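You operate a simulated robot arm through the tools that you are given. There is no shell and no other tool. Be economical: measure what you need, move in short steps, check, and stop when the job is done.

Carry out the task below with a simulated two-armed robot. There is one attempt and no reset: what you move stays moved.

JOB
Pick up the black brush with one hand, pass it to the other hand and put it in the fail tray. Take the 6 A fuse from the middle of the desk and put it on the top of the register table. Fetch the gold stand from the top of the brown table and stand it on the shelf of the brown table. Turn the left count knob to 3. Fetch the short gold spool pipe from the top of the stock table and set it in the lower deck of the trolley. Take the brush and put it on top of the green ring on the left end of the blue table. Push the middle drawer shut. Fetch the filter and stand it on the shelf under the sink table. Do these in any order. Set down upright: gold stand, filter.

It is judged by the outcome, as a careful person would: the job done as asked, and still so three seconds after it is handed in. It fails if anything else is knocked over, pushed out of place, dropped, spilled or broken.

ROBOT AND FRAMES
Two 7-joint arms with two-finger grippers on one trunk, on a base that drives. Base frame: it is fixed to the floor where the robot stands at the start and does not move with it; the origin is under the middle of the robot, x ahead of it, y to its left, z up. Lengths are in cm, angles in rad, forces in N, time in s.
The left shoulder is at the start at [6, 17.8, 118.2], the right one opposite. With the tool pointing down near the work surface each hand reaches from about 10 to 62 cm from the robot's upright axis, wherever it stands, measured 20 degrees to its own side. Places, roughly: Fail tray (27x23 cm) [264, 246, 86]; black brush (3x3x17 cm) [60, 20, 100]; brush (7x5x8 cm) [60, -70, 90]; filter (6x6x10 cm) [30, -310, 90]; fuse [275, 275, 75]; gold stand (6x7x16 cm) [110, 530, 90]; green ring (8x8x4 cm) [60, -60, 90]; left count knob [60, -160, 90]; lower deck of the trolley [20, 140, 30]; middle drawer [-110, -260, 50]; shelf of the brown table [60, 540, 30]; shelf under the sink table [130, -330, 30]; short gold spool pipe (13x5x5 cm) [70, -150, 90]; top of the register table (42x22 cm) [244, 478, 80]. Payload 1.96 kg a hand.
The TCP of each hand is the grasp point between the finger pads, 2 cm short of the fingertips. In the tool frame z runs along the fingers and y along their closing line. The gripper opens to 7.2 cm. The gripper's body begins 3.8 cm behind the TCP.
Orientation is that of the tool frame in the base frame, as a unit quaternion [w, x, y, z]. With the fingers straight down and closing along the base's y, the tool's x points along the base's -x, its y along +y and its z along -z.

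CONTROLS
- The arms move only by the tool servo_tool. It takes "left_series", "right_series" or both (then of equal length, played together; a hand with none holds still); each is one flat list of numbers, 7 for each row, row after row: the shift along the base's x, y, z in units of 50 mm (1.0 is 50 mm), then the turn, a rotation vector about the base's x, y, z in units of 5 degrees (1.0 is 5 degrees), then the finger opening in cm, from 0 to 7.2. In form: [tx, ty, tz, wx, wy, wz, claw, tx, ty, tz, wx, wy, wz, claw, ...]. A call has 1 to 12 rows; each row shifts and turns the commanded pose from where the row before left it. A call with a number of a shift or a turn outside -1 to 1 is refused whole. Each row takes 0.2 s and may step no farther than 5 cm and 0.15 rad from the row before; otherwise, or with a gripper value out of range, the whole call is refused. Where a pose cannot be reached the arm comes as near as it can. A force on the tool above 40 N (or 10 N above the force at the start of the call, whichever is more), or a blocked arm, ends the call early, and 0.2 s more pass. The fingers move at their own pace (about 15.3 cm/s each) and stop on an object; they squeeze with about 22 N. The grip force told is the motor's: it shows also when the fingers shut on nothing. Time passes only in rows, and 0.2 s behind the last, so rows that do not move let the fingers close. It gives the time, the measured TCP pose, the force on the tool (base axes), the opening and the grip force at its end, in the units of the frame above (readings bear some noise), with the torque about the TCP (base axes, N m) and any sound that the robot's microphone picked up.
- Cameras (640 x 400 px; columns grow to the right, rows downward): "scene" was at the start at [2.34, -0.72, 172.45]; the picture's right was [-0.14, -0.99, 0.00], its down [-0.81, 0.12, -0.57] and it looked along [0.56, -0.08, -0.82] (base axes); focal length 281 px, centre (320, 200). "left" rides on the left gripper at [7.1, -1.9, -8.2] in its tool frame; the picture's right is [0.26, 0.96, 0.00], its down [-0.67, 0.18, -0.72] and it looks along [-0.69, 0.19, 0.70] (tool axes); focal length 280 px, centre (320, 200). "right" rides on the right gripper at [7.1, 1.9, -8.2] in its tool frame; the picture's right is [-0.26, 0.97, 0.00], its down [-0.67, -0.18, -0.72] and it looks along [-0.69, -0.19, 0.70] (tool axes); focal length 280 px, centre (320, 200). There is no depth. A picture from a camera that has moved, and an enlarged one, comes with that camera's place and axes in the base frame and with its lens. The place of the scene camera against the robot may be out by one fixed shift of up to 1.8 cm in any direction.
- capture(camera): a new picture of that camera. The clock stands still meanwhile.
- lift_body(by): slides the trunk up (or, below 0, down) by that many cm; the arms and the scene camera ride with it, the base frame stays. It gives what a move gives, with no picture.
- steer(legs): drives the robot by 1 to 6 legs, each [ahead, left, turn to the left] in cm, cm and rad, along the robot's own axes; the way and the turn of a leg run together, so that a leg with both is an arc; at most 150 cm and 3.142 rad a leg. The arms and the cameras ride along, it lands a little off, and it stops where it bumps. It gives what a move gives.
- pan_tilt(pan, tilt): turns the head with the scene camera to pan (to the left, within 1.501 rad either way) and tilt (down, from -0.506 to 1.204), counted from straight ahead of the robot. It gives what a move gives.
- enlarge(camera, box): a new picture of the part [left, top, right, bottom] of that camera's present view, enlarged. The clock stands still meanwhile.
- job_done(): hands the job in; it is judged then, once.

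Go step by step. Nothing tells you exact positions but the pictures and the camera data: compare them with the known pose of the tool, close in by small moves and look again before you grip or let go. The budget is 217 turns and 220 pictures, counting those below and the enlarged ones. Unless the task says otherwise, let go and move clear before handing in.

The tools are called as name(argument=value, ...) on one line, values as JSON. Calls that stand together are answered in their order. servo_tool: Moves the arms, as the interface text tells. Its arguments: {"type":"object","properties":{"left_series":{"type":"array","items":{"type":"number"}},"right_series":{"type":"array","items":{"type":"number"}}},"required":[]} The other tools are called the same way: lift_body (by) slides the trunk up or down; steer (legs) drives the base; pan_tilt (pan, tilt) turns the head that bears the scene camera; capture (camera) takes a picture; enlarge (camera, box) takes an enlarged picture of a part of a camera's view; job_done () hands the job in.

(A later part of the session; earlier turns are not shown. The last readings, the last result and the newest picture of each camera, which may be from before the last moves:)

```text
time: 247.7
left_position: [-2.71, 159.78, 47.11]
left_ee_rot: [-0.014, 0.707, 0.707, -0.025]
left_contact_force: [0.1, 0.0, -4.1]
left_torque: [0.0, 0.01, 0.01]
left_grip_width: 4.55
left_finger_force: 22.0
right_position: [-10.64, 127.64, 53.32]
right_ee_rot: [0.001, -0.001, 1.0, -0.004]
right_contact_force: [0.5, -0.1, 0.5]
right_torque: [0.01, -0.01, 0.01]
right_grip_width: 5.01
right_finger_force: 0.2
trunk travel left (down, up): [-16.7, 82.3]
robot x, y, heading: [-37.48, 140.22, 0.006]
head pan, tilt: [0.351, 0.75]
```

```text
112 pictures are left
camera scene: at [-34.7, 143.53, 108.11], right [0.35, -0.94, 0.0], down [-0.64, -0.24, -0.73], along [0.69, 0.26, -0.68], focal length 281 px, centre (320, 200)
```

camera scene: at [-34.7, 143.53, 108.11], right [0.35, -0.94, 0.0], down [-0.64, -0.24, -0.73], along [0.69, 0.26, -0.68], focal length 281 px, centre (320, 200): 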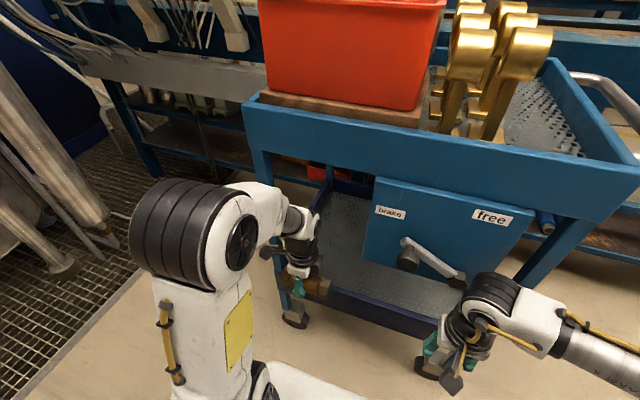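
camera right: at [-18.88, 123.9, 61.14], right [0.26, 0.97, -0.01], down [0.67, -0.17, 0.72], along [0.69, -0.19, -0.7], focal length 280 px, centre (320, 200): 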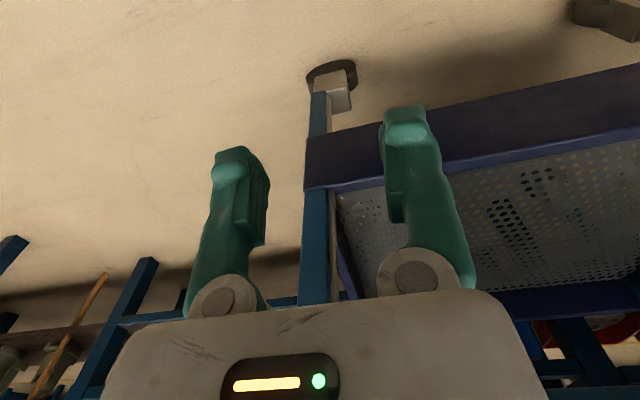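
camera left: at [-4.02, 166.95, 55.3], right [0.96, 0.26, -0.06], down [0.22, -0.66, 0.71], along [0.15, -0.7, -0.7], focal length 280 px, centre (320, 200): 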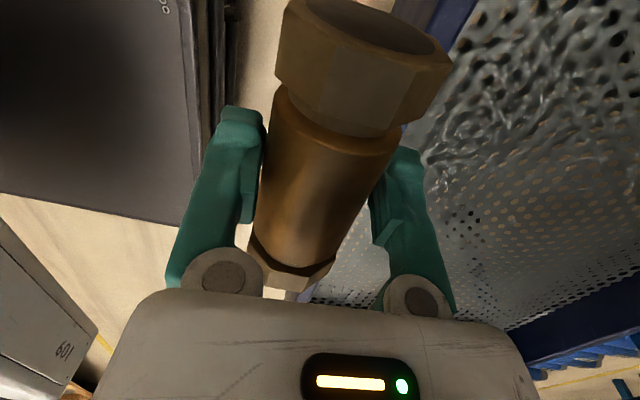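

steer(legs=[[-4, 0, 0]])

servo_tool(left_series=[0.6, -0.05, 0, 0, 0, 0, 3.2, 0.6, -0.05, 0, 0, 0, 0, 3.2, 0.4, -0.05, 0, 0, 0, 0, 3.2])

capture(camera="scene")

capture(camera="left")

```text
time: 248.5
left_position: [-6.82, 159.83, 47.3]
left_ee_rot: [-0.014, 0.706, 0.707, -0.025]
left_contact_force: [0.0, 0.1, -4.2]
left_torque: [0.04, -0.03, -0.03]
left_grip_width: 4.56
left_finger_force: 22.4
right_position: [-14.69, 127.64, 53.25]
right_ee_rot: [0.001, -0.002, 1.0, -0.005]
right_contact_force: [0.6, -0.3, 0.2]
right_torque: [0.02, 0.0, 0.0]
right_grip_width: 4.99
right_finger_force: 0.0
trunk travel left (down, up): [-16.7, 82.3]
robot x, y, heading: [-41.41, 140.49, 0.004]
head pan, tilt: [0.351, 0.75]
```

```text
time: 249.3
left_position: [1.14, 159.1, 47.12]
left_ee_rot: [-0.014, 0.707, 0.707, -0.025]
left_contact_force: [-1.0, 0.0, -5.0]
left_torque: [0.03, 0.0, 0.03]
left_grip_width: 4.56
left_finger_force: 21.8
right_position: [-14.63, 127.69, 53.15]
right_ee_rot: [0.001, -0.003, 1.0, -0.004]
right_contact_force: [-0.1, 0.4, -0.3]
right_torque: [0.0, 0.01, -0.04]
right_grip_width: 5.0
right_finger_force: 0.0
trunk travel left (down, up): [-16.7, 82.3]
robot x, y, heading: [-41.4, 140.31, 0.01]
head pan, tilt: [0.351, 0.75]
```

```text
111 pictures are left
camera scene: at [-38.72, 143.51, 108.11], right [0.35, -0.94, 0.0], down [-0.64, -0.24, -0.73], along [0.68, 0.26, -0.68], focal length 281 px, centre (320, 200)
```

scene: 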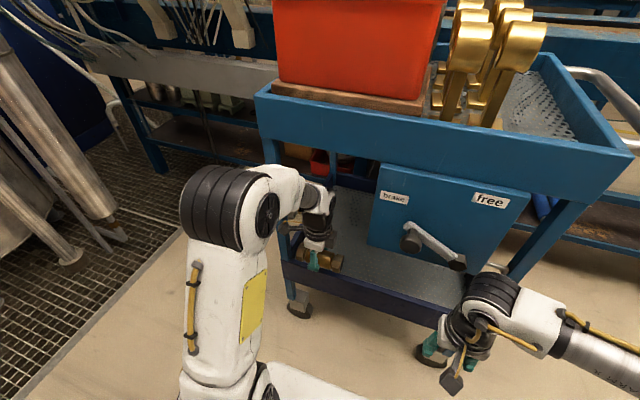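

```text
110 pictures are left
camera left: at [-0.15, 166.33, 55.19], right [0.96, 0.26, -0.06], down [0.22, -0.66, 0.71], along [0.15, -0.7, -0.7], focal length 280 px, centre (320, 200)
```

left: 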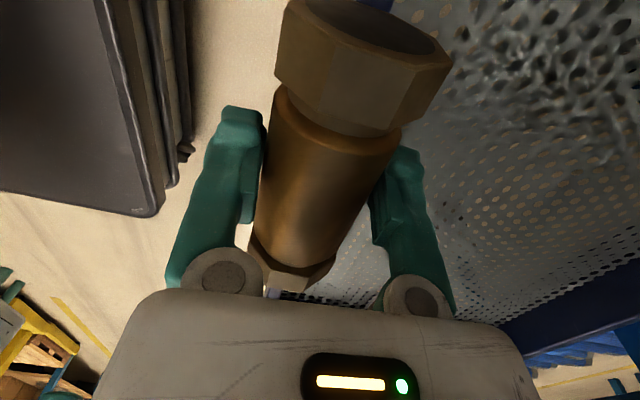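

servo_tool(left_series=[0.6, -0.05, 0, 0, 0, 0, 3.2, 0.6, -0.05, 0, 0, 0, 0, 3.2, 0.6, -0.05, 0, 0, 0, 0, 3.2, 0.4, 0, 0, 0, 0, 0, 3.2])

capture(camera="scene")

capture(camera="left")

```text
time: 249.7
left_position: [2.35, 158.78, 46.96]
left_ee_rot: [-0.019, 0.699, 0.714, -0.032]
left_contact_force: [-9.6, -7.6, -2.0]
left_torque: [0.93, -0.81, 0.93]
left_grip_width: 4.57
left_finger_force: 22.2
right_position: [-14.69, 127.64, 53.29]
right_ee_rot: [0.002, -0.003, 1.0, -0.004]
right_contact_force: [0.0, 0.2, -0.6]
right_torque: [0.01, 0.02, -0.03]
right_grip_width: 5.0
right_finger_force: 0.0
trunk travel left (down, up): [-16.7, 82.3]
robot x, y, heading: [-41.49, 139.78, 0.009]
head pan, tilt: [0.351, 0.75]
stopped in row 1 (left hand): the force on the tool passed its limit at 78 N (the readings are from after the stop); the commanded pose is now the measured one
```

```text
109 pictures are left
camera scene: at [-38.84, 143.42, 108.12], right [0.35, -0.94, 0.0], down [-0.64, -0.24, -0.73], along [0.69, 0.26, -0.68], focal length 281 px, centre (320, 200)
```

scene: 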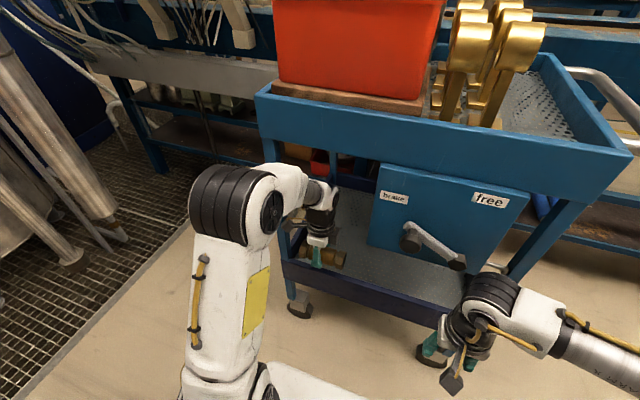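

```text
108 pictures are left
camera left: at [1.06, 166.03, 55.09], right [0.96, 0.28, -0.08], down [0.25, -0.66, 0.71], along [0.15, -0.7, -0.7], focal length 280 px, centre (320, 200)
```

left: 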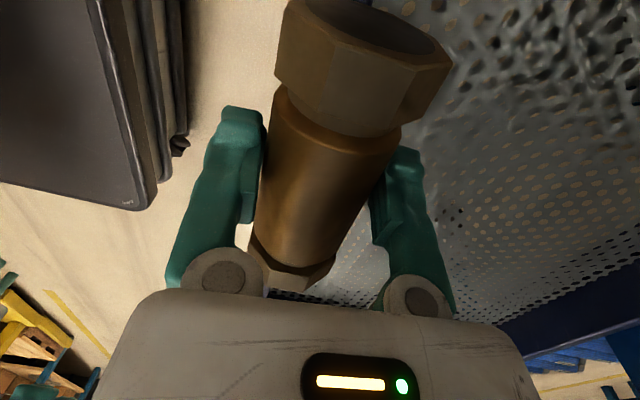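

The camera mount catches the left leg; I back off, shift 5 cm toward the panel side and go in again.

servo_tool(left_series=[-0.4, 0, 0, 0, 0, 0, 3.2, 0, -0.5, 0, 0, 0, 0.3, 3.2, 0, -0.5, 0, 0, 0, 0.3, 3.2, 0.5, 0, 0, 0, 0, 0, 3.2, 0.5, 0, 0, 0, 0, 0, 3.2])

capture(camera="scene")

```text
time: 250.9
left_position: [5.67, 153.85, 46.97]
left_ee_rot: [-0.018, 0.68, 0.732, -0.032]
left_contact_force: [-1.6, 0.2, -3.8]
left_torque: [0.04, 0.01, 0.01]
left_grip_width: 4.53
left_finger_force: 21.6
right_position: [-14.58, 127.67, 53.25]
right_ee_rot: [0.0, -0.002, 1.0, -0.004]
right_contact_force: [0.9, 0.8, 0.3]
right_torque: [-0.03, -0.04, -0.04]
right_grip_width: 4.99
right_finger_force: 0.0
trunk travel left (down, up): [-16.7, 82.3]
robot x, y, heading: [-41.77, 140.62, 0.007]
head pan, tilt: [0.351, 0.75]
```

```text
107 pictures are left
camera scene: at [-38.73, 143.51, 108.11], right [0.35, -0.94, 0.0], down [-0.64, -0.24, -0.73], along [0.68, 0.26, -0.68], focal length 281 px, centre (320, 200)
```

scene: 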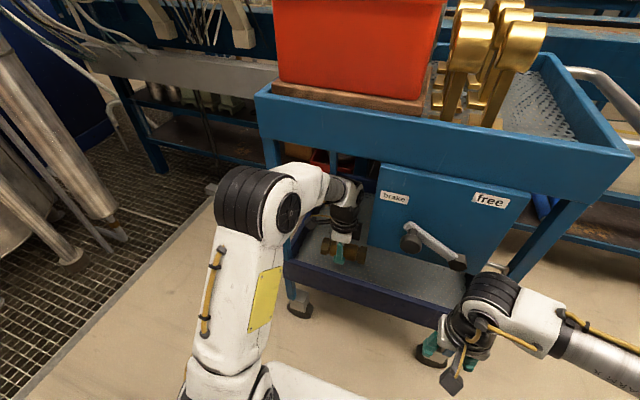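

servo_tool(left_series=[0.5, 0.05, 0, 0, 0, 0, 3.2, 0.5, 0.05, 0, 0, 0, 0, 3.2, 0.2, 0, -0.5, 0, 0, 0, 3.2, 0, 0, -0.5, 0, 0, 0, 3.2])

capture(camera="scene")

capture(camera="left")

```text
time: 251.9
left_position: [8.3, 154.2, 41.92]
left_ee_rot: [-0.018, 0.679, 0.733, -0.032]
left_contact_force: [-0.5, 0.2, -4.3]
left_torque: [0.02, 0.01, -0.03]
left_grip_width: 4.53
left_finger_force: 21.9
left hand out of reach, approached as far as the arm can: row 1, 2
right_position: [-14.6, 127.72, 53.21]
right_ee_rot: [0.002, -0.002, 1.0, -0.004]
right_contact_force: [0.0, -0.3, 0.2]
right_torque: [0.04, -0.01, 0.01]
right_grip_width: 5.02
right_finger_force: 0.1
trunk travel left (down, up): [-16.7, 82.3]
robot x, y, heading: [-41.63, 140.28, 0.009]
head pan, tilt: [0.351, 0.75]
```

```text
106 pictures are left
camera scene: at [-38.73, 143.51, 108.11], right [0.35, -0.94, 0.0], down [-0.64, -0.24, -0.73], along [0.68, 0.26, -0.68], focal length 281 px, centre (320, 200)
```

scene: 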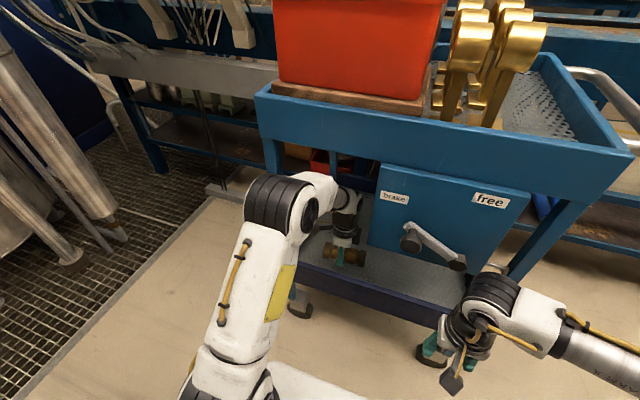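

```text
105 pictures are left
camera left: at [6.53, 161.3, 50.01], right [0.94, 0.33, -0.07], down [0.28, -0.64, 0.71], along [0.19, -0.69, -0.7], focal length 280 px, centre (320, 200)
```

left: 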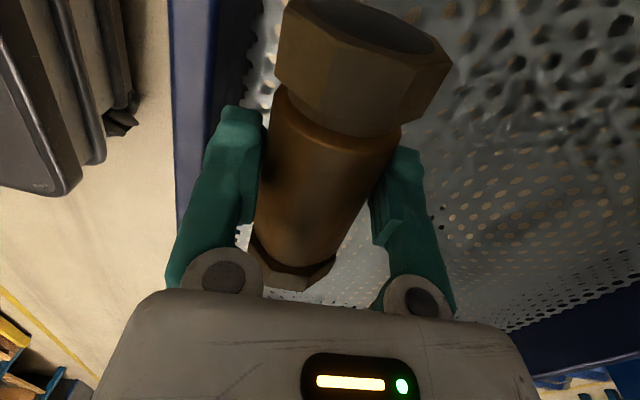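

servo_tool(left_series=[0.4, 0, -0.2, 0, 0, 0, 3.2, 0, 0, -0.3, 0, 0, 0, 3.2, 0, 0, 0, 0, 0, 0, 3.2])

servo_tool(left_series=[0, 0, -0.15, 0, 0, 0, 3.2, 0, 0, -0.15, 0, 0, 0, 3.2, 0, 0, -0.15, 0, 0, 0, 3.2, 0, 0, -0.15, 0, 0, 0, 3.2])

capture(camera="left")

```text
time: 252.7
left_position: [10.22, 154.35, 39.47]
left_ee_rot: [-0.018, 0.681, 0.732, -0.032]
left_contact_force: [-0.3, 0.2, -4.2]
left_torque: [0.02, 0.01, -0.02]
left_grip_width: 4.56
left_finger_force: 21.8
right_position: [-14.69, 127.78, 53.24]
right_ee_rot: [0.001, -0.003, 1.0, -0.004]
right_contact_force: [0.4, -0.2, -1.0]
right_torque: [0.03, -0.01, 0.03]
right_grip_width: 5.01
right_finger_force: 0.0
trunk travel left (down, up): [-16.7, 82.3]
robot x, y, heading: [-41.94, 140.05, 0.006]
head pan, tilt: [0.351, 0.75]
```

```text
time: 253.7
left_position: [10.22, 154.04, 36.6]
left_ee_rot: [-0.019, 0.68, 0.732, -0.033]
left_contact_force: [-0.6, -1.0, -4.8]
left_torque: [0.0, 0.0, -0.01]
left_grip_width: 4.53
left_finger_force: 22.2
right_position: [-14.6, 127.66, 53.15]
right_ee_rot: [0.001, -0.002, 1.0, -0.004]
right_contact_force: [-0.3, 0.1, -0.3]
right_torque: [0.0, 0.01, -0.03]
right_grip_width: 5.01
right_finger_force: 0.1
trunk travel left (down, up): [-16.7, 82.3]
robot x, y, heading: [-41.49, 140.26, 0.006]
head pan, tilt: [0.351, 0.75]
```

```text
104 pictures are left
camera left: at [8.48, 161.17, 44.66], right [0.94, 0.33, -0.07], down [0.28, -0.64, 0.71], along [0.19, -0.69, -0.7], focal length 280 px, centre (320, 200)
```

left: 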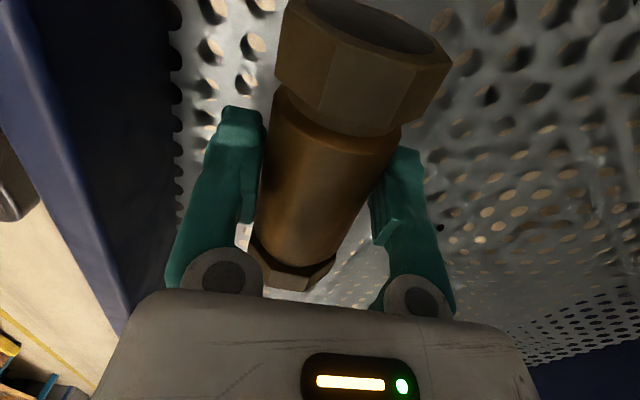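

servo_tool(left_series=[0, 0, -0.12, 0, 0, 0, 3.2, 0, 0, -0.12, 0, 0, 0, 3.2, 0, 0, -0.1, 0, 0, 0, 3.2, 0, 0, -0.1, 0, 0, 0, 3.2, 0, 0, -0.1, 0, 0, 0, 3.2, 0, 0, -0.1, 0, 0, 0, 3.2])

capture(camera="left")

```text
time: 254.6
left_position: [10.23, 154.07, 35.13]
left_ee_rot: [-0.016, 0.681, 0.732, -0.03]
left_contact_force: [-11.2, -0.4, 29.6]
left_torque: [0.53, -0.11, 0.17]
left_grip_width: 4.53
left_finger_force: 22.3
right_position: [-14.86, 127.64, 53.21]
right_ee_rot: [0.003, -0.003, 1.0, -0.004]
right_contact_force: [0.0, -0.8, -0.3]
right_torque: [-0.03, 0.03, 0.0]
right_grip_width: 5.02
right_finger_force: 0.1
trunk travel left (down, up): [-16.7, 82.3]
robot x, y, heading: [-41.68, 140.17, 0.008]
head pan, tilt: [0.351, 0.75]
stopped in row 4 (left hand): the force on the tool passed its limit at 55 N (the readings are from after the stop); the commanded pose is now the measured one
```

```text
103 pictures are left
camera left: at [8.44, 161.16, 43.29], right [0.94, 0.33, -0.07], down [0.28, -0.64, 0.71], along [0.19, -0.69, -0.7], focal length 280 px, centre (320, 200)
```

left: 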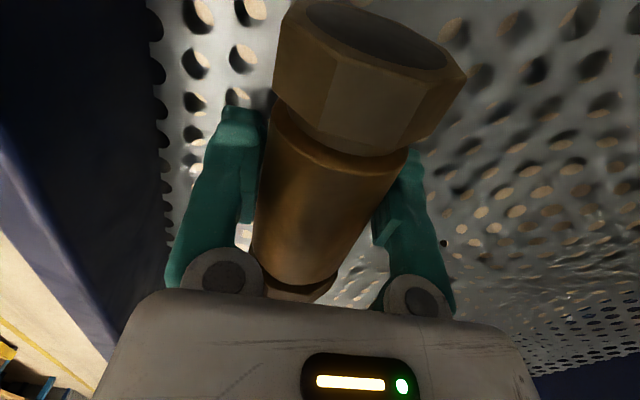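

servo_tool(left_series=[0, 0, -0.08, 0, 0, 0, 3.2, 0, 0, 0, 0, 0, 0, 3.2])

servo_tool(left_series=[0, 0, -0.08, 0, 0, 0, 3.2, 0, 0, 0, 0, 0, 0, 3.2])

capture(camera="left")

```text
time: 254.9
left_position: [10.25, 154.03, 35.12]
left_ee_rot: [-0.015, 0.68, 0.732, -0.029]
left_contact_force: [-10.5, 0.2, 25.7]
left_torque: [0.45, -0.13, 0.18]
left_grip_width: 4.58
left_finger_force: 21.9
right_position: [-14.91, 127.69, 53.25]
right_ee_rot: [0.002, -0.004, 1.0, -0.005]
right_contact_force: [-0.6, -0.2, 0.3]
right_torque: [0.01, -0.01, 0.02]
right_grip_width: 5.01
right_finger_force: 0.1
trunk travel left (down, up): [-16.7, 82.3]
robot x, y, heading: [-41.62, 140.35, 0.01]
head pan, tilt: [0.351, 0.75]
stopped in row 1 (left hand): the force on the tool passed its limit at 46 N (the readings are from after the stop); the commanded pose is now the measured one
```

```text
time: 255.2
left_position: [10.38, 154.02, 35.22]
left_ee_rot: [-0.014, 0.68, 0.732, -0.029]
left_contact_force: [-10.3, 0.2, 26.3]
left_torque: [0.45, -0.12, 0.13]
left_grip_width: 4.57
left_finger_force: 22.1
right_position: [-14.86, 127.65, 53.28]
right_ee_rot: [0.003, -0.003, 1.0, -0.004]
right_contact_force: [0.0, 0.1, -0.9]
right_torque: [0.0, -0.01, -0.03]
right_grip_width: 5.0
right_finger_force: 0.0
trunk travel left (down, up): [-16.7, 82.3]
robot x, y, heading: [-41.86, 140.32, 0.009]
head pan, tilt: [0.351, 0.75]
stopped in row 1 (left hand): the force on the tool passed its limit at 45 N (the readings are from after the stop); the commanded pose is now the measured one
```

```text
102 pictures are left
camera left: at [8.53, 161.15, 43.28], right [0.94, 0.33, -0.07], down [0.28, -0.64, 0.71], along [0.2, -0.69, -0.7], focal length 280 px, centre (320, 200)
```

left: 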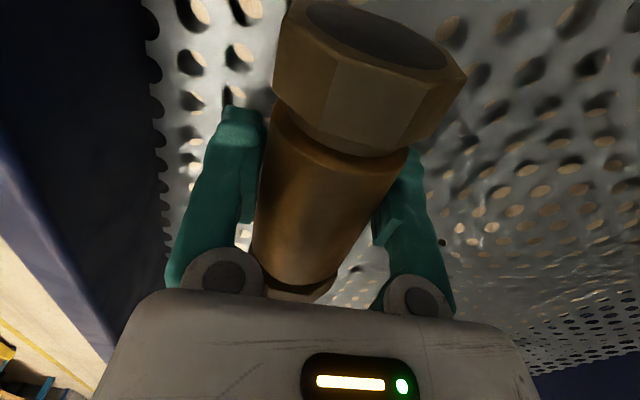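

servo_tool(left_series=[0, 0, 0, 0, 0, 0, 5.2, 0, 0, 0, 0, 0, 0, 6.4, 0, 0, 0, 0, 0, 0, 6.4, 0, 0, 0.3, 0, 0, 0, 6.4, 0, 0, 0.5, 0, 0, 0, 6.4, 0, 0, 0.5, 0, 0, 0, 6.4])

capture(camera="left")

```text
time: 256.6
left_position: [10.32, 153.98, 41.49]
left_ee_rot: [-0.016, 0.68, 0.732, -0.031]
left_contact_force: [0.1, 0.8, 0.5]
left_torque: [-0.01, -0.01, -0.01]
left_grip_width: 6.39
left_finger_force: 0.1
right_position: [-14.75, 127.59, 53.22]
right_ee_rot: [0.001, -0.004, 1.0, -0.005]
right_contact_force: [0.2, -0.3, -0.9]
right_torque: [0.0, -0.02, 0.04]
right_grip_width: 5.0
right_finger_force: 0.0
trunk travel left (down, up): [-16.7, 82.3]
robot x, y, heading: [-42.08, 140.22, 0.009]
head pan, tilt: [0.351, 0.75]
```

```text
101 pictures are left
camera left: at [8.51, 161.05, 49.51], right [0.94, 0.33, -0.07], down [0.28, -0.64, 0.71], along [0.19, -0.69, -0.7], focal length 280 px, centre (320, 200)
```

left: 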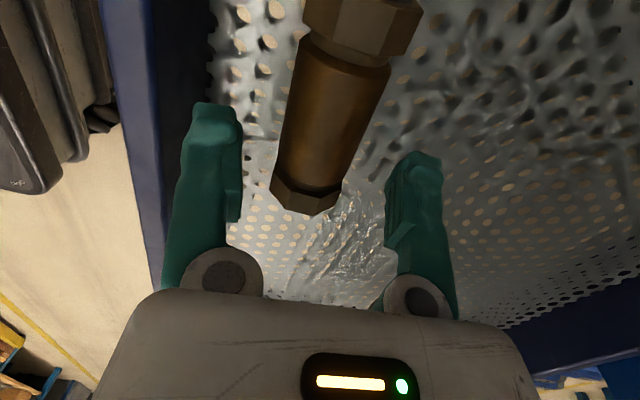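

servo_tool(left_series=[0, 0, 0.5, 0, 0, 0, 6.4, -0.2, 0, 0.5, 0, 0, 0, 6.4, -0.6, 0, 0, 0, 0, 0, 6.4, -0.6, 0, 0, 0, 0, 0, 6.4, -0.6, 0, 0, 0, 0, 0, 6.4, -0.6, 0, 0, 0, 0, 0, 6.4, -0.6, 0, 0, 0, 0, 0, 6.4])

steer(legs=[[-12, 0, 0]])

capture(camera="scene")

```text
time: 258.2
left_position: [-4.47, 154.08, 43.98]
left_ee_rot: [-0.015, 0.68, 0.733, -0.031]
left_contact_force: [-0.3, 0.2, -0.7]
left_torque: [-0.01, 0.01, 0.02]
left_grip_width: 6.41
left_finger_force: 0.0
left hand out of reach, approached as far as the arm can: row 2
right_position: [-14.71, 127.64, 53.26]
right_ee_rot: [0.001, -0.004, 1.0, -0.005]
right_contact_force: [1.3, -0.1, -0.2]
right_torque: [0.01, -0.01, -0.01]
right_grip_width: 5.01
right_finger_force: 0.2
trunk travel left (down, up): [-16.7, 82.3]
robot x, y, heading: [-41.84, 140.49, 0.007]
head pan, tilt: [0.351, 0.75]
```

```text
time: 259.4
left_position: [-16.34, 154.16, 43.94]
left_ee_rot: [-0.016, 0.68, 0.733, -0.03]
left_contact_force: [0.8, 0.4, -0.7]
left_torque: [0.02, 0.0, 0.01]
left_grip_width: 6.41
left_finger_force: 0.1
right_position: [-26.44, 127.53, 53.21]
right_ee_rot: [0.0, -0.004, 1.0, -0.005]
right_contact_force: [0.6, -0.5, 0.2]
right_torque: [-0.02, 0.02, 0.03]
right_grip_width: 5.03
right_finger_force: 0.1
trunk travel left (down, up): [-16.7, 82.3]
robot x, y, heading: [-53.63, 139.66, 0.012]
head pan, tilt: [0.351, 0.75]
```

```text
100 pictures are left
camera scene: at [-50.66, 143.4, 108.11], right [0.35, -0.94, 0.0], down [-0.64, -0.24, -0.73], along [0.68, 0.26, -0.68], focal length 281 px, centre (320, 200)
```

scene: 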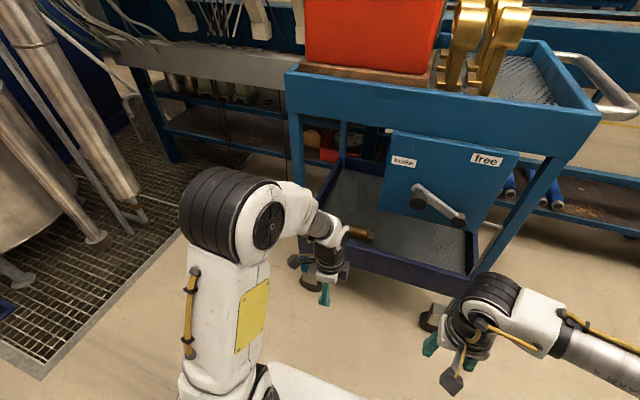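

Pipe is in the lower deck. Now the black brush: raise the trunk, restore the left tool and drive to the bench at y≈15.

lift_body(by=40)

lift_body(by=26)

servo_tool(left_series=[0, 0, 0.4, 0, 0, 1, 7.2, 0, 0, 0.4, 0, 0, 1, 7.2, 0, 0, 0.4, 0, 0, 1, 7.2, 0, 0, 0.4, 0, 0, 1, 7.2, 0, 0, 0.4, 0, 0, 1, 7.2, 0, 0, 0, 0, 0, 1, 7.2, 0, 0, 0, 0, 0, 1, 7.2, 0, 0, 0, 0, 0, 1, 7.2, 0, 0, 0, 0, 0, 1, 7.2, 0, 0, 0, 0, 0, 1, 7.2, 0, 0, 0, 0, 0, 1, 7.2, 0, 0, 0, 0, 0, 1, 7.2])

servo_tool(left_series=[0, 0, 0, 0, 0, 1, 7.2, 0, 0, 0, 0, 0, 1, 7.2, 0, 0, 0, 0, 0, 1, 7.2, 0, 0, 0, 0, 0, 1, 7.2, 0, 0, 0, 0, 0, 1, 7.2])

steer(legs=[[0, -125, 0], [38, 0, 0]])

pan_tilt(pan=0.0, tilt=0.7)

capture(camera="scene")

```text
time: 263.3
left_position: [-16.31, 153.98, 83.94]
left_ee_rot: [-0.016, 0.68, 0.732, -0.03]
left_contact_force: [-0.1, 0.0, 0.2]
left_torque: [0.0, -0.01, 0.0]
left_grip_width: 6.4
left_finger_force: 0.1
right_position: [-26.55, 127.67, 93.26]
right_ee_rot: [0.001, -0.004, 1.0, -0.004]
right_contact_force: [0.6, -0.5, 0.0]
right_torque: [0.01, 0.04, 0.03]
right_grip_width: 4.99
right_finger_force: 0.0
trunk travel left (down, up): [-56.7, 42.3]
robot x, y, heading: [-53.55, 140.4, 0.01]
head pan, tilt: [0.351, 0.75]
```

```text
time: 265.9
left_position: [-16.39, 154.07, 110.0]
left_ee_rot: [-0.015, 0.68, 0.733, -0.03]
left_contact_force: [0.5, -0.3, 0.1]
left_torque: [0.01, 0.02, 0.01]
left_grip_width: 6.4
left_finger_force: 0.0
right_position: [-26.6, 127.6, 119.24]
right_ee_rot: [0.0, -0.003, 1.0, -0.005]
right_contact_force: [0.3, -0.6, 0.0]
right_torque: [-0.02, -0.01, -0.01]
right_grip_width: 5.0
right_finger_force: 0.0
trunk travel left (down, up): [-82.7, 16.3]
robot x, y, heading: [-53.61, 140.44, 0.012]
head pan, tilt: [0.351, 0.75]
```

```text
time: 268.6
left_position: [-16.39, 154.13, 119.92]
left_ee_rot: [0.001, 0.222, 0.974, -0.034]
left_contact_force: [0.1, -0.5, 0.3]
left_torque: [0.02, 0.01, 0.03]
left_grip_width: 7.21
left_finger_force: 0.1
right_position: [-26.59, 127.75, 119.27]
right_ee_rot: [0.001, -0.004, 1.0, -0.005]
right_contact_force: [-0.2, -0.8, 0.0]
right_torque: [-0.01, -0.01, 0.02]
right_grip_width: 5.0
right_finger_force: 0.1
trunk travel left (down, up): [-82.7, 16.3]
robot x, y, heading: [-53.83, 140.12, 0.004]
head pan, tilt: [0.351, 0.75]
```

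```text
time: 269.8
left_position: [-16.29, 154.23, 119.96]
left_ee_rot: [0.009, 0.004, 0.999, -0.034]
left_contact_force: [-0.6, -0.8, 0.4]
left_torque: [0.02, -0.02, 0.0]
left_grip_width: 7.21
left_finger_force: 0.0
right_position: [-26.5, 127.63, 119.24]
right_ee_rot: [0.001, -0.004, 1.0, -0.005]
right_contact_force: [0.9, -0.1, -0.2]
right_torque: [0.01, -0.01, 0.01]
right_grip_width: 4.99
right_finger_force: 0.1
trunk travel left (down, up): [-82.7, 16.3]
robot x, y, heading: [-53.85, 140.18, 0.005]
head pan, tilt: [0.351, 0.75]
```

```text
time: 277.9
left_position: [23.82, 34.52, 119.9]
left_ee_rot: [0.01, -0.011, 0.999, -0.034]
left_contact_force: [-0.1, -0.1, 0.2]
left_torque: [0.01, 0.01, 0.01]
left_grip_width: 7.18
left_finger_force: 0.2
right_position: [14.51, 7.7, 119.33]
right_ee_rot: [0.001, -0.021, 1.0, -0.004]
right_contact_force: [0.0, -0.1, 0.2]
right_torque: [0.02, 0.0, 0.01]
right_grip_width: 5.01
right_finger_force: 0.0
trunk travel left (down, up): [-82.7, 16.3]
robot x, y, heading: [-12.63, 19.5, 0.044]
head pan, tilt: [0.351, 0.75]
```

```text
time: 278.8
left_position: [23.94, 34.45, 119.91]
left_ee_rot: [0.01, -0.012, 0.999, -0.033]
left_contact_force: [-0.3, 1.0, 0.6]
left_torque: [-0.04, -0.03, -0.04]
left_grip_width: 7.22
left_finger_force: 0.0
right_position: [14.68, 7.7, 119.19]
right_ee_rot: [0.001, -0.02, 1.0, -0.004]
right_contact_force: [-0.5, 0.1, -0.8]
right_torque: [-0.01, -0.02, -0.02]
right_grip_width: 5.0
right_finger_force: 0.0
trunk travel left (down, up): [-82.7, 16.3]
robot x, y, heading: [-12.88, 19.08, 0.045]
head pan, tilt: [0.0, 0.7]
```

```text
99 pictures are left
camera scene: at [-9.09, 19.75, 174.53], right [0.04, -1.0, 0.0], down [-0.64, -0.03, -0.76], along [0.76, 0.03, -0.64], focal length 281 px, centre (320, 200)
```

scene: 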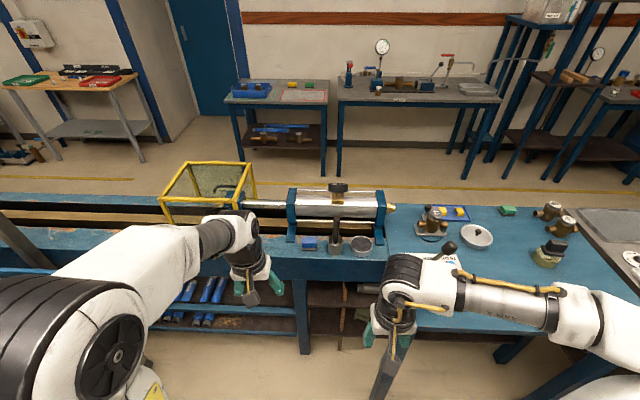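

enlarge(camera="scene", box=[270, 170, 410, 270])

capture(camera="left")

```text
4.00 times, centred on (340, 220) of scene
camera zoom: at [-9.09, 19.75, 174.53], right [0.04, -1.0, 0.0], down [-0.64, -0.03, -0.76], along [0.76, 0.03, -0.64], focal length 1123 px, centre (240, 120)
```

zoom: 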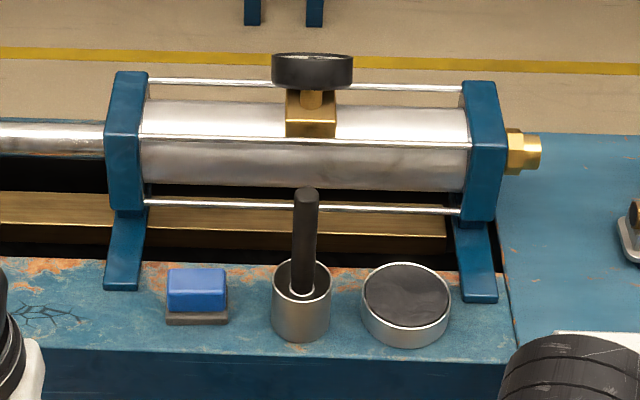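

```text
97 pictures are left
camera left: at [16.88, 32.91, 128.1], right [-0.28, 0.96, -0.07], down [0.66, 0.25, 0.71], along [0.7, 0.16, -0.7], focal length 280 px, centre (320, 200)
```

left: 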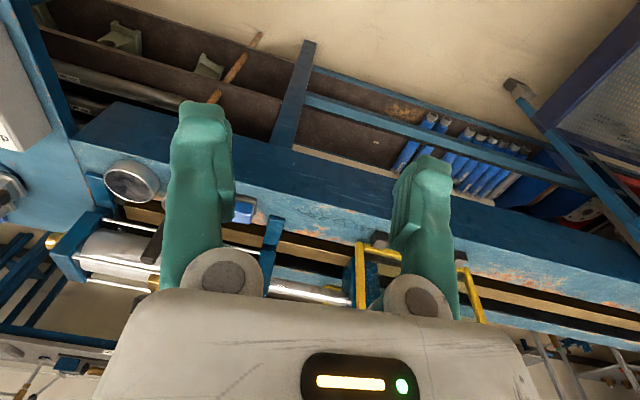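

The black brush stands in a metal cup at about (60.5,16.5), handle top at z≈106. I line up the left shoulder with it.

steer(legs=[[0, 0, -0.045], [0, -17, 0], [17, 0, 0]])

servo_tool(left_series=[0.3, 0.06, 0, 0.3, 0.8, 0, 5, 0.3, 0, 0, 0.1, 0, 0, 5])

capture(camera="left")

capture(camera="scene")

```text
time: 281.7
left_position: [41.6, 16.25, 120.03]
left_ee_rot: [0.01, 0.008, 0.999, -0.034]
left_contact_force: [-0.4, 0.0, -0.2]
left_torque: [-0.04, -0.01, -0.01]
left_grip_width: 7.21
left_finger_force: 0.1
right_position: [31.24, -10.23, 119.26]
right_ee_rot: [0.003, -0.002, 1.0, -0.005]
right_contact_force: [-0.5, 0.6, -0.9]
right_torque: [0.02, 0.0, -0.02]
right_grip_width: 5.01
right_finger_force: 0.1
trunk travel left (down, up): [-82.7, 16.3]
robot x, y, heading: [4.15, 2.48, 0.003]
head pan, tilt: [0.0, 0.7]
```

```text
time: 282.3
left_position: [44.5, 16.55, 118.97]
left_ee_rot: [-0.025, 0.006, 1.0, -0.016]
left_contact_force: [-0.4, -0.4, -0.7]
left_torque: [0.0, 0.02, -0.02]
left_grip_width: 4.99
left_finger_force: 0.1
left hand out of reach, approached as far as the arm can: row 1, 2
right_position: [31.47, -10.29, 119.12]
right_ee_rot: [0.001, -0.002, 1.0, -0.005]
right_contact_force: [0.0, 1.4, 0.5]
right_torque: [0.05, -0.03, 0.02]
right_grip_width: 4.99
right_finger_force: 0.1
trunk travel left (down, up): [-82.7, 16.3]
robot x, y, heading: [4.39, 2.76, 0.005]
head pan, tilt: [0.0, 0.7]
```

```text
96 pictures are left
camera left: at [37.88, 14.89, 127.52], right [-0.25, 0.97, -0.02], down [0.71, 0.2, 0.68], along [0.66, 0.16, -0.74], focal length 280 px, centre (320, 200)
```

left: 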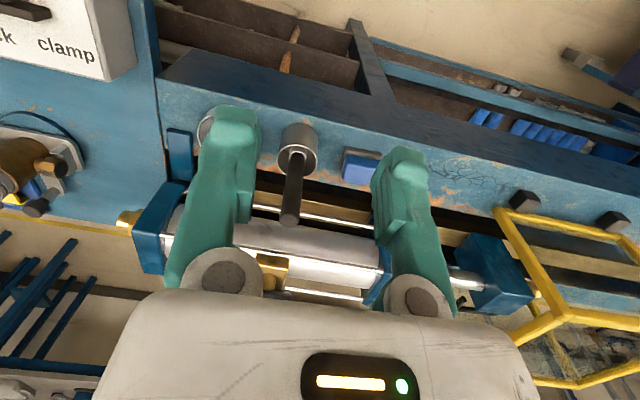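

```text
95 pictures are left
camera scene: at [8.15, 2.71, 174.53], right [0.01, -1.0, 0.0], down [-0.64, 0.0, -0.76], along [0.76, 0.0, -0.64], focal length 281 px, centre (320, 200)
```

scene: 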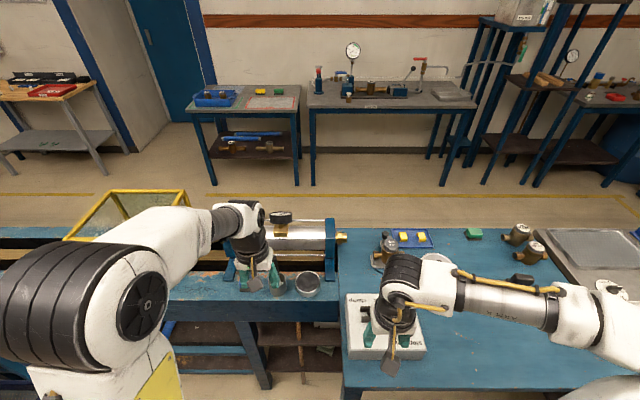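

servo_tool(left_series=[0.5, 0.04, -0.3, 0.37, -0.57, 0, 5, 0.5, 0, -0.4, 0, 0, 0, 5, 0.3, 0, -0.4, 0, 0, 0, 5, 0, 0, 0, 0, 0, 0, 5])

capture(camera="left")

```text
time: 283.3
left_position: [51.06, 16.7, 113.45]
left_ee_rot: [0.0, 0.006, 1.0, 0.0]
left_contact_force: [0.3, -0.1, 0.8]
left_torque: [-0.02, 0.0, -0.03]
left_grip_width: 4.98
left_finger_force: 0.0
right_position: [31.31, -10.36, 119.08]
right_ee_rot: [0.001, -0.002, 1.0, -0.004]
right_contact_force: [-0.2, 0.4, 0.7]
right_torque: [0.01, 0.01, 0.01]
right_grip_width: 5.03
right_finger_force: 0.1
trunk travel left (down, up): [-82.7, 16.3]
robot x, y, heading: [4.7, 2.45, 0.004]
head pan, tilt: [0.0, 0.7]
```

```text
94 pictures are left
camera left: at [44.05, 14.74, 121.59], right [-0.25, 0.97, 0.0], down [0.68, 0.17, 0.71], along [0.69, 0.18, -0.7], focal length 280 px, centre (320, 200)
```

left: 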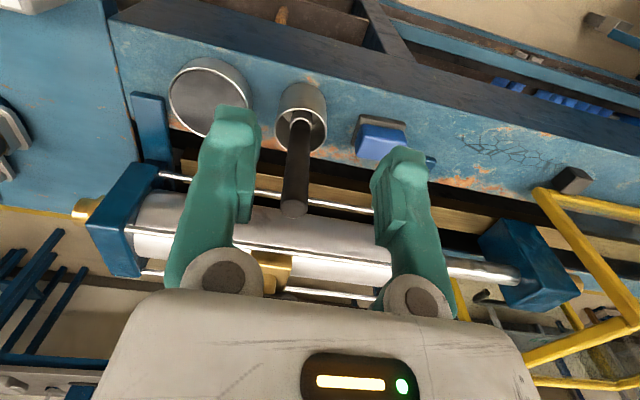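

Handle at (60.6,16.85). I descend in front of it to z≈102 and move in with open fingers straddling the handle.

steer(legs=[[2, 0, 0]])

servo_tool(left_series=[-0.3, 0, -0.7, 0, 0, 0, 5, 0, 0, -0.8, 0, 0, 0, 5, 0, 0, -0.7, 0, 0, 0, 5, 0.4, 0.02, 0, 0, 0, 0, 5, 0.4, 0, 0, 0, 0, 0, 5, 0, 0, 0, 0, 0, 0, 5])

capture(camera="left")

```text
time: 284.1
left_position: [52.54, 16.6, 113.64]
left_ee_rot: [0.002, 0.006, 1.0, 0.0]
left_contact_force: [-1.1, 0.6, -1.2]
left_torque: [0.0, -0.01, 0.04]
left_grip_width: 4.99
left_finger_force: 0.1
right_position: [32.96, -10.3, 119.35]
right_ee_rot: [0.002, -0.003, 1.0, -0.005]
right_contact_force: [0.2, -0.1, 0.7]
right_torque: [0.01, -0.04, 0.0]
right_grip_width: 5.01
right_finger_force: 0.0
trunk travel left (down, up): [-82.7, 16.3]
robot x, y, heading: [6.1, 2.38, 0.002]
head pan, tilt: [0.0, 0.7]
```

```text
time: 285.5
left_position: [55.48, 16.76, 102.44]
left_ee_rot: [-0.002, 0.006, 1.0, 0.0]
left_contact_force: [0.1, 0.4, -0.1]
left_torque: [0.01, -0.03, -0.04]
left_grip_width: 5.0
left_finger_force: 0.2
right_position: [33.4, -10.23, 119.18]
right_ee_rot: [0.001, -0.003, 1.0, -0.005]
right_contact_force: [-0.2, -0.4, 0.4]
right_torque: [-0.03, 0.0, 0.0]
right_grip_width: 4.99
right_finger_force: 0.0
trunk travel left (down, up): [-82.7, 16.3]
robot x, y, heading: [6.29, 2.1, 0.006]
head pan, tilt: [0.0, 0.7]
```

```text
93 pictures are left
camera left: at [48.54, 14.91, 110.57], right [-0.25, 0.97, 0.0], down [0.68, 0.17, 0.71], along [0.69, 0.18, -0.7], focal length 280 px, centre (320, 200)
```

left: 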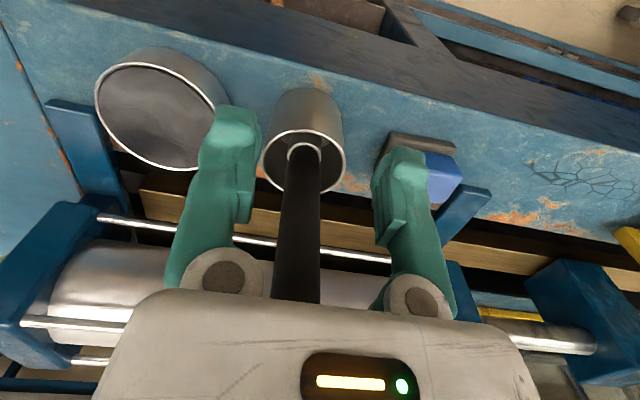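

servo_tool(left_series=[0, 0, 0.32, 0, 0, 0, 5, 0.4, 0, 0, 0, 0, 0, 5, 0.4, 0, 0, 0, 0, 0, 5, 0.22, 0, 0, 0, 0, 0, 5, 0, 0, 0, 0, 0, 0, 5])

capture(camera="left")

capture(camera="right")

```text
time: 286.7
left_position: [60.64, 16.8, 104.03]
left_ee_rot: [-0.001, 0.006, 1.0, 0.0]
left_contact_force: [-0.1, -0.1, 0.4]
left_torque: [0.0, 0.01, 0.01]
left_grip_width: 4.97
left_finger_force: 0.0
right_position: [33.38, -10.25, 119.31]
right_ee_rot: [0.001, -0.003, 1.0, -0.004]
right_contact_force: [0.0, 0.4, 1.0]
right_torque: [0.0, 0.0, -0.02]
right_grip_width: 5.01
right_finger_force: 0.1
trunk travel left (down, up): [-82.7, 16.3]
robot x, y, heading: [6.26, 2.4, 0.008]
head pan, tilt: [0.0, 0.7]
```

```text
92 pictures are left
camera left: at [53.62, 14.93, 112.16], right [-0.25, 0.97, 0.0], down [0.68, 0.17, 0.71], along [0.69, 0.18, -0.7], focal length 280 px, centre (320, 200)
```

left: 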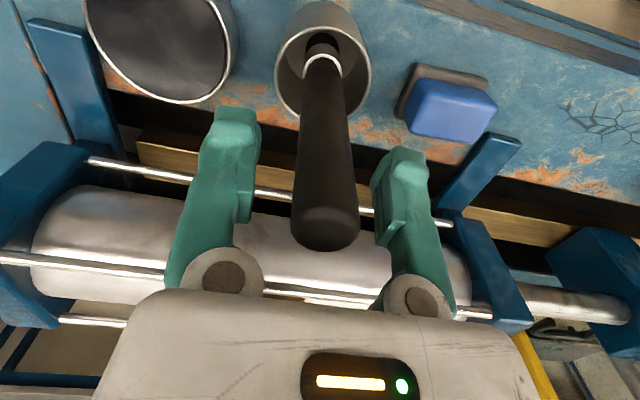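

```text
91 pictures are left
camera right: at [26.19, -8.35, 127.4], right [0.26, 0.97, -0.01], down [0.67, -0.17, 0.72], along [0.69, -0.19, -0.7], focal length 280 px, centre (320, 200)
```

right: 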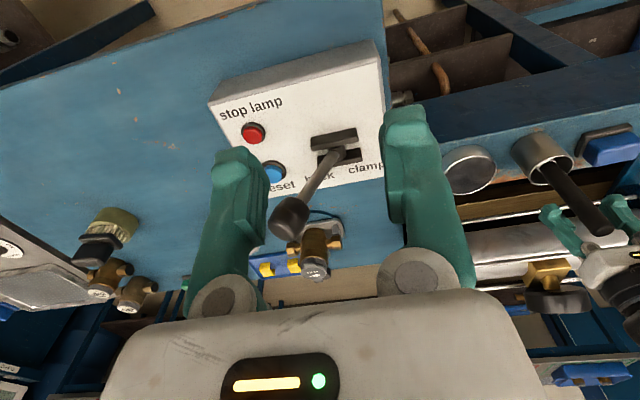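

servo_tool(left_series=[0, 0, 0, 0, 0, 0, 1, 0, 0, 0, 0, 0, 0, 1, 0, 0, 0, 0, 0, 0, 1, 0, 0, 0.3, 0, 0, 0, 1, 0, 0, 0.6, 0, 0, 0, 1, 0, 0, 0.8, 0, 0, 0, 1])

capture(camera="left")

capture(camera="right")

```text
time: 288.1
left_position: [60.55, 16.65, 111.72]
left_ee_rot: [-0.001, 0.006, 1.0, 0.0]
left_contact_force: [-0.6, 0.2, 0.0]
left_torque: [0.01, -0.04, 0.02]
left_grip_width: 2.03
left_finger_force: 21.3
left hand out of reach, approached as far as the arm can: row 6
right_position: [33.44, -10.3, 119.26]
right_ee_rot: [0.0, -0.003, 1.0, -0.004]
right_contact_force: [0.2, 0.0, 0.4]
right_torque: [0.0, 0.0, -0.07]
right_grip_width: 4.99
right_finger_force: 0.1
trunk travel left (down, up): [-82.7, 16.3]
robot x, y, heading: [6.46, 2.61, 0.003]
head pan, tilt: [0.0, 0.7]
```

```text
90 pictures are left
camera left: at [53.6, 14.81, 119.77], right [-0.25, 0.97, 0.0], down [0.68, 0.17, 0.71], along [0.69, 0.18, -0.7], focal length 280 px, centre (320, 200)
```

left: 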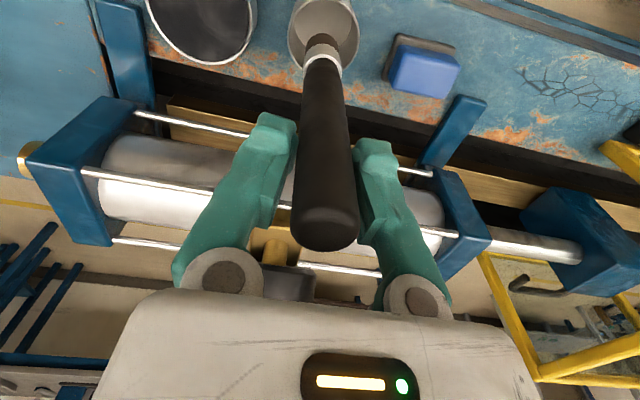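

```text
89 pictures are left
camera right: at [26.13, -8.37, 127.4], right [0.26, 0.97, -0.01], down [0.67, -0.17, 0.72], along [0.69, -0.19, -0.7], focal length 280 px, centre (320, 200)
```

right: 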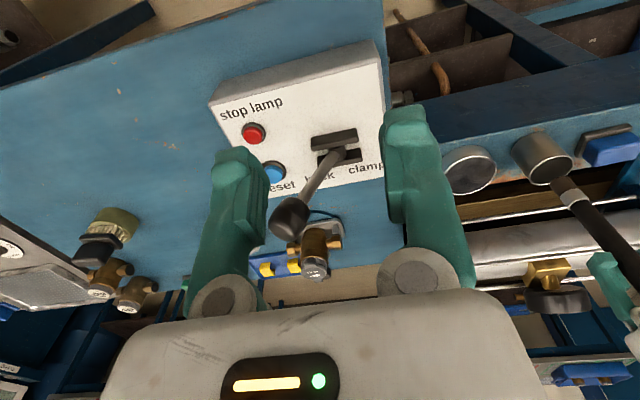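

lift_body(by=9)

capture(camera="right")

```text
time: 289.3
left_position: [60.62, 16.68, 120.54]
left_ee_rot: [-0.002, 0.006, 1.0, 0.0]
left_contact_force: [-0.9, -0.3, -0.1]
left_torque: [0.01, 0.0, 0.01]
left_grip_width: 2.02
left_finger_force: 22.1
right_position: [33.37, -10.32, 128.24]
right_ee_rot: [0.001, -0.003, 1.0, -0.004]
right_contact_force: [0.6, 0.4, -0.5]
right_torque: [0.0, -0.03, 0.0]
right_grip_width: 5.03
right_finger_force: 0.1
trunk travel left (down, up): [-91.7, 7.3]
robot x, y, heading: [6.21, 2.36, 0.008]
head pan, tilt: [0.0, 0.7]
```

```text
88 pictures are left
camera right: at [26.2, -8.35, 136.39], right [0.26, 0.97, -0.01], down [0.67, -0.17, 0.72], along [0.69, -0.19, -0.7], focal length 280 px, centre (320, 200)
```

right: 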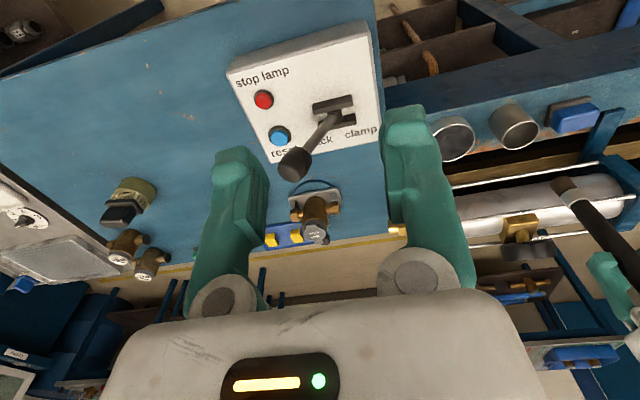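

Brush is clear of the cup. I back away from the bench, then turn the right tool to point sideways (+y) for the hand-over.

steer(legs=[[-50, 0, 0]])

servo_tool(left_series=[-0.6, 0, 0.2, 0, 0, 0, 1, -0.6, 0, 0.2, 0, 0, 0, 1, -0.6, 0, 0.2, 0, 0, 0, 1, -0.6, 0, 0.2, 0, 0, 0, 1, -0.6, 0, 0.2, 0, 0, 0, 1, 0, 0, 0, 0, 0, 0, 1, 0, 0, 0, 0, 0, 0, 1, 0, 0, 0, 0, 0, 0, 1, 0, 0, 0, 0, 0, 0, 1, 0, 0, 0, 0, 0, 0, 1, 0, 0, 0, 0, 0, 0, 1, 0, 0, 0, 0, 0, 0, 1], right_series=[0, -0.5, -0.1, 1, 0, 0, 6, 0, -0.5, -0.1, 1, 0, 0, 6, 0, -0.4, -0.2, 1, 0, 0, 6, 0, 0, -0.2, 1, 0, 0, 6, 0, 0, -0.2, 1, 0, 0, 6, 0, 0, -0.2, 1, 0, 0, 6, 0, 0, -0.2, 1, 0, 0, 6, 0, 0, -0.2, 1, 0, 0, 6, 0, 0, -0.2, 1, 0, 0, 6, 0, 0, 0, 1, 0, 0, 6, 0, 0, 0, 1, 0, 0, 6, 0, 0, 0, 1, 0, 0, 6])

servo_tool(right_series=[0, 0, 0, 1, 0, 0, 6, 0, 0, 0, 1, 0, 0, 6, 0, 0, 0, 1, 0, 0, 6, 0, 0, 0, 1, 0, 0, 6, 0, 0, 0, 1, 0, 0, 6, 0, 0, 0, 1, 0, 0, 6])

capture(camera="scene")

capture(camera="right")

```text
time: 292.3
left_position: [10.24, 16.57, 120.43]
left_ee_rot: [-0.002, 0.006, 1.0, 0.0]
left_contact_force: [-0.3, 0.4, -0.5]
left_torque: [-0.04, 0.02, -0.02]
left_grip_width: 2.03
left_finger_force: 21.9
right_position: [-16.82, -10.64, 128.22]
right_ee_rot: [0.0, -0.003, 1.0, -0.004]
right_contact_force: [-0.2, 0.6, -0.1]
right_torque: [-0.02, 0.0, 0.0]
right_grip_width: 4.99
right_finger_force: 0.1
trunk travel left (down, up): [-91.7, 7.3]
robot x, y, heading: [-44.23, 1.95, 0.014]
head pan, tilt: [0.0, 0.7]
```

```text
time: 294.9
left_position: [-5.12, 16.43, 125.45]
left_ee_rot: [-0.001, 0.005, 1.0, -0.001]
left_contact_force: [0.6, -0.4, 0.7]
left_torque: [0.01, 0.0, -0.04]
left_grip_width: 2.01
left_finger_force: 22.1
right_position: [-16.35, -17.55, 120.57]
right_ee_rot: [0.002, -0.002, 0.868, 0.496]
right_contact_force: [0.3, 0.2, -0.5]
right_torque: [0.0, 0.02, -0.01]
right_grip_width: 6.01
right_finger_force: 0.1
right hand out of reach, approached as far as the arm can: row 1
trunk travel left (down, up): [-91.7, 7.3]
robot x, y, heading: [-44.23, 2.47, 0.01]
head pan, tilt: [0.0, 0.7]
```

```text
time: 296.3
left_position: [-5.03, 16.46, 125.41]
left_ee_rot: [-0.001, 0.005, 1.0, 0.0]
left_contact_force: [-0.1, 0.2, -0.5]
left_torque: [-0.04, -0.03, 0.01]
left_grip_width: 2.03
left_finger_force: 22.0
right_position: [-16.25, -17.46, 120.48]
right_ee_rot: [0.003, -0.002, 0.71, 0.704]
right_contact_force: [0.2, -0.4, 0.3]
right_torque: [0.0, 0.01, 0.01]
right_grip_width: 6.01
right_finger_force: 0.1
trunk travel left (down, up): [-91.7, 7.3]
robot x, y, heading: [-44.0, 1.99, 0.007]
head pan, tilt: [0.0, 0.7]
```

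```text
87 pictures are left
camera scene: at [-40.39, 2.38, 183.54], right [0.01, -1.0, 0.0], down [-0.64, -0.01, -0.76], along [0.76, 0.01, -0.64], focal length 281 px, centre (320, 200)
```

scene: 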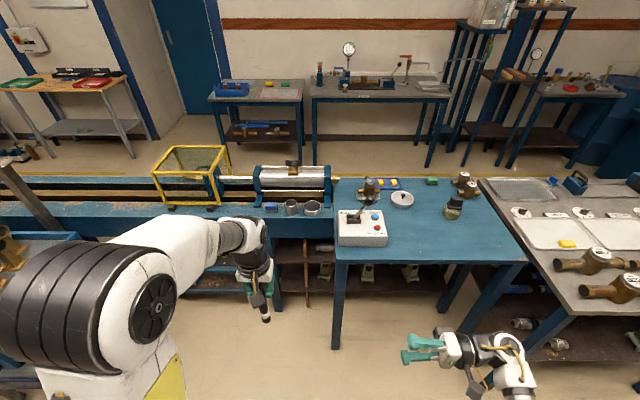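

```text
86 pictures are left
camera right: at [-23.56, -25.72, 122.48], right [0.25, 0.01, 0.97], down [0.67, -0.72, -0.17], along [0.69, 0.7, -0.19], focal length 280 px, centre (320, 200)
```

right: 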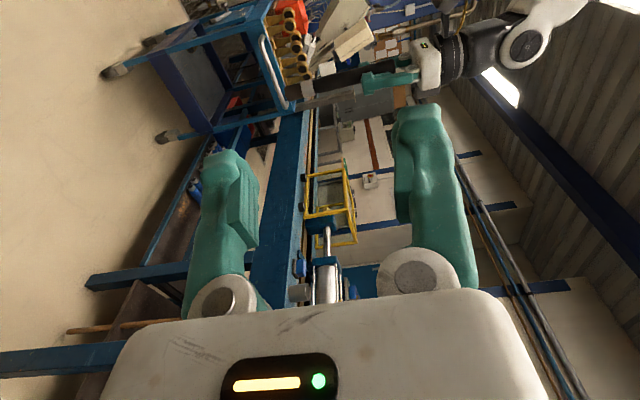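

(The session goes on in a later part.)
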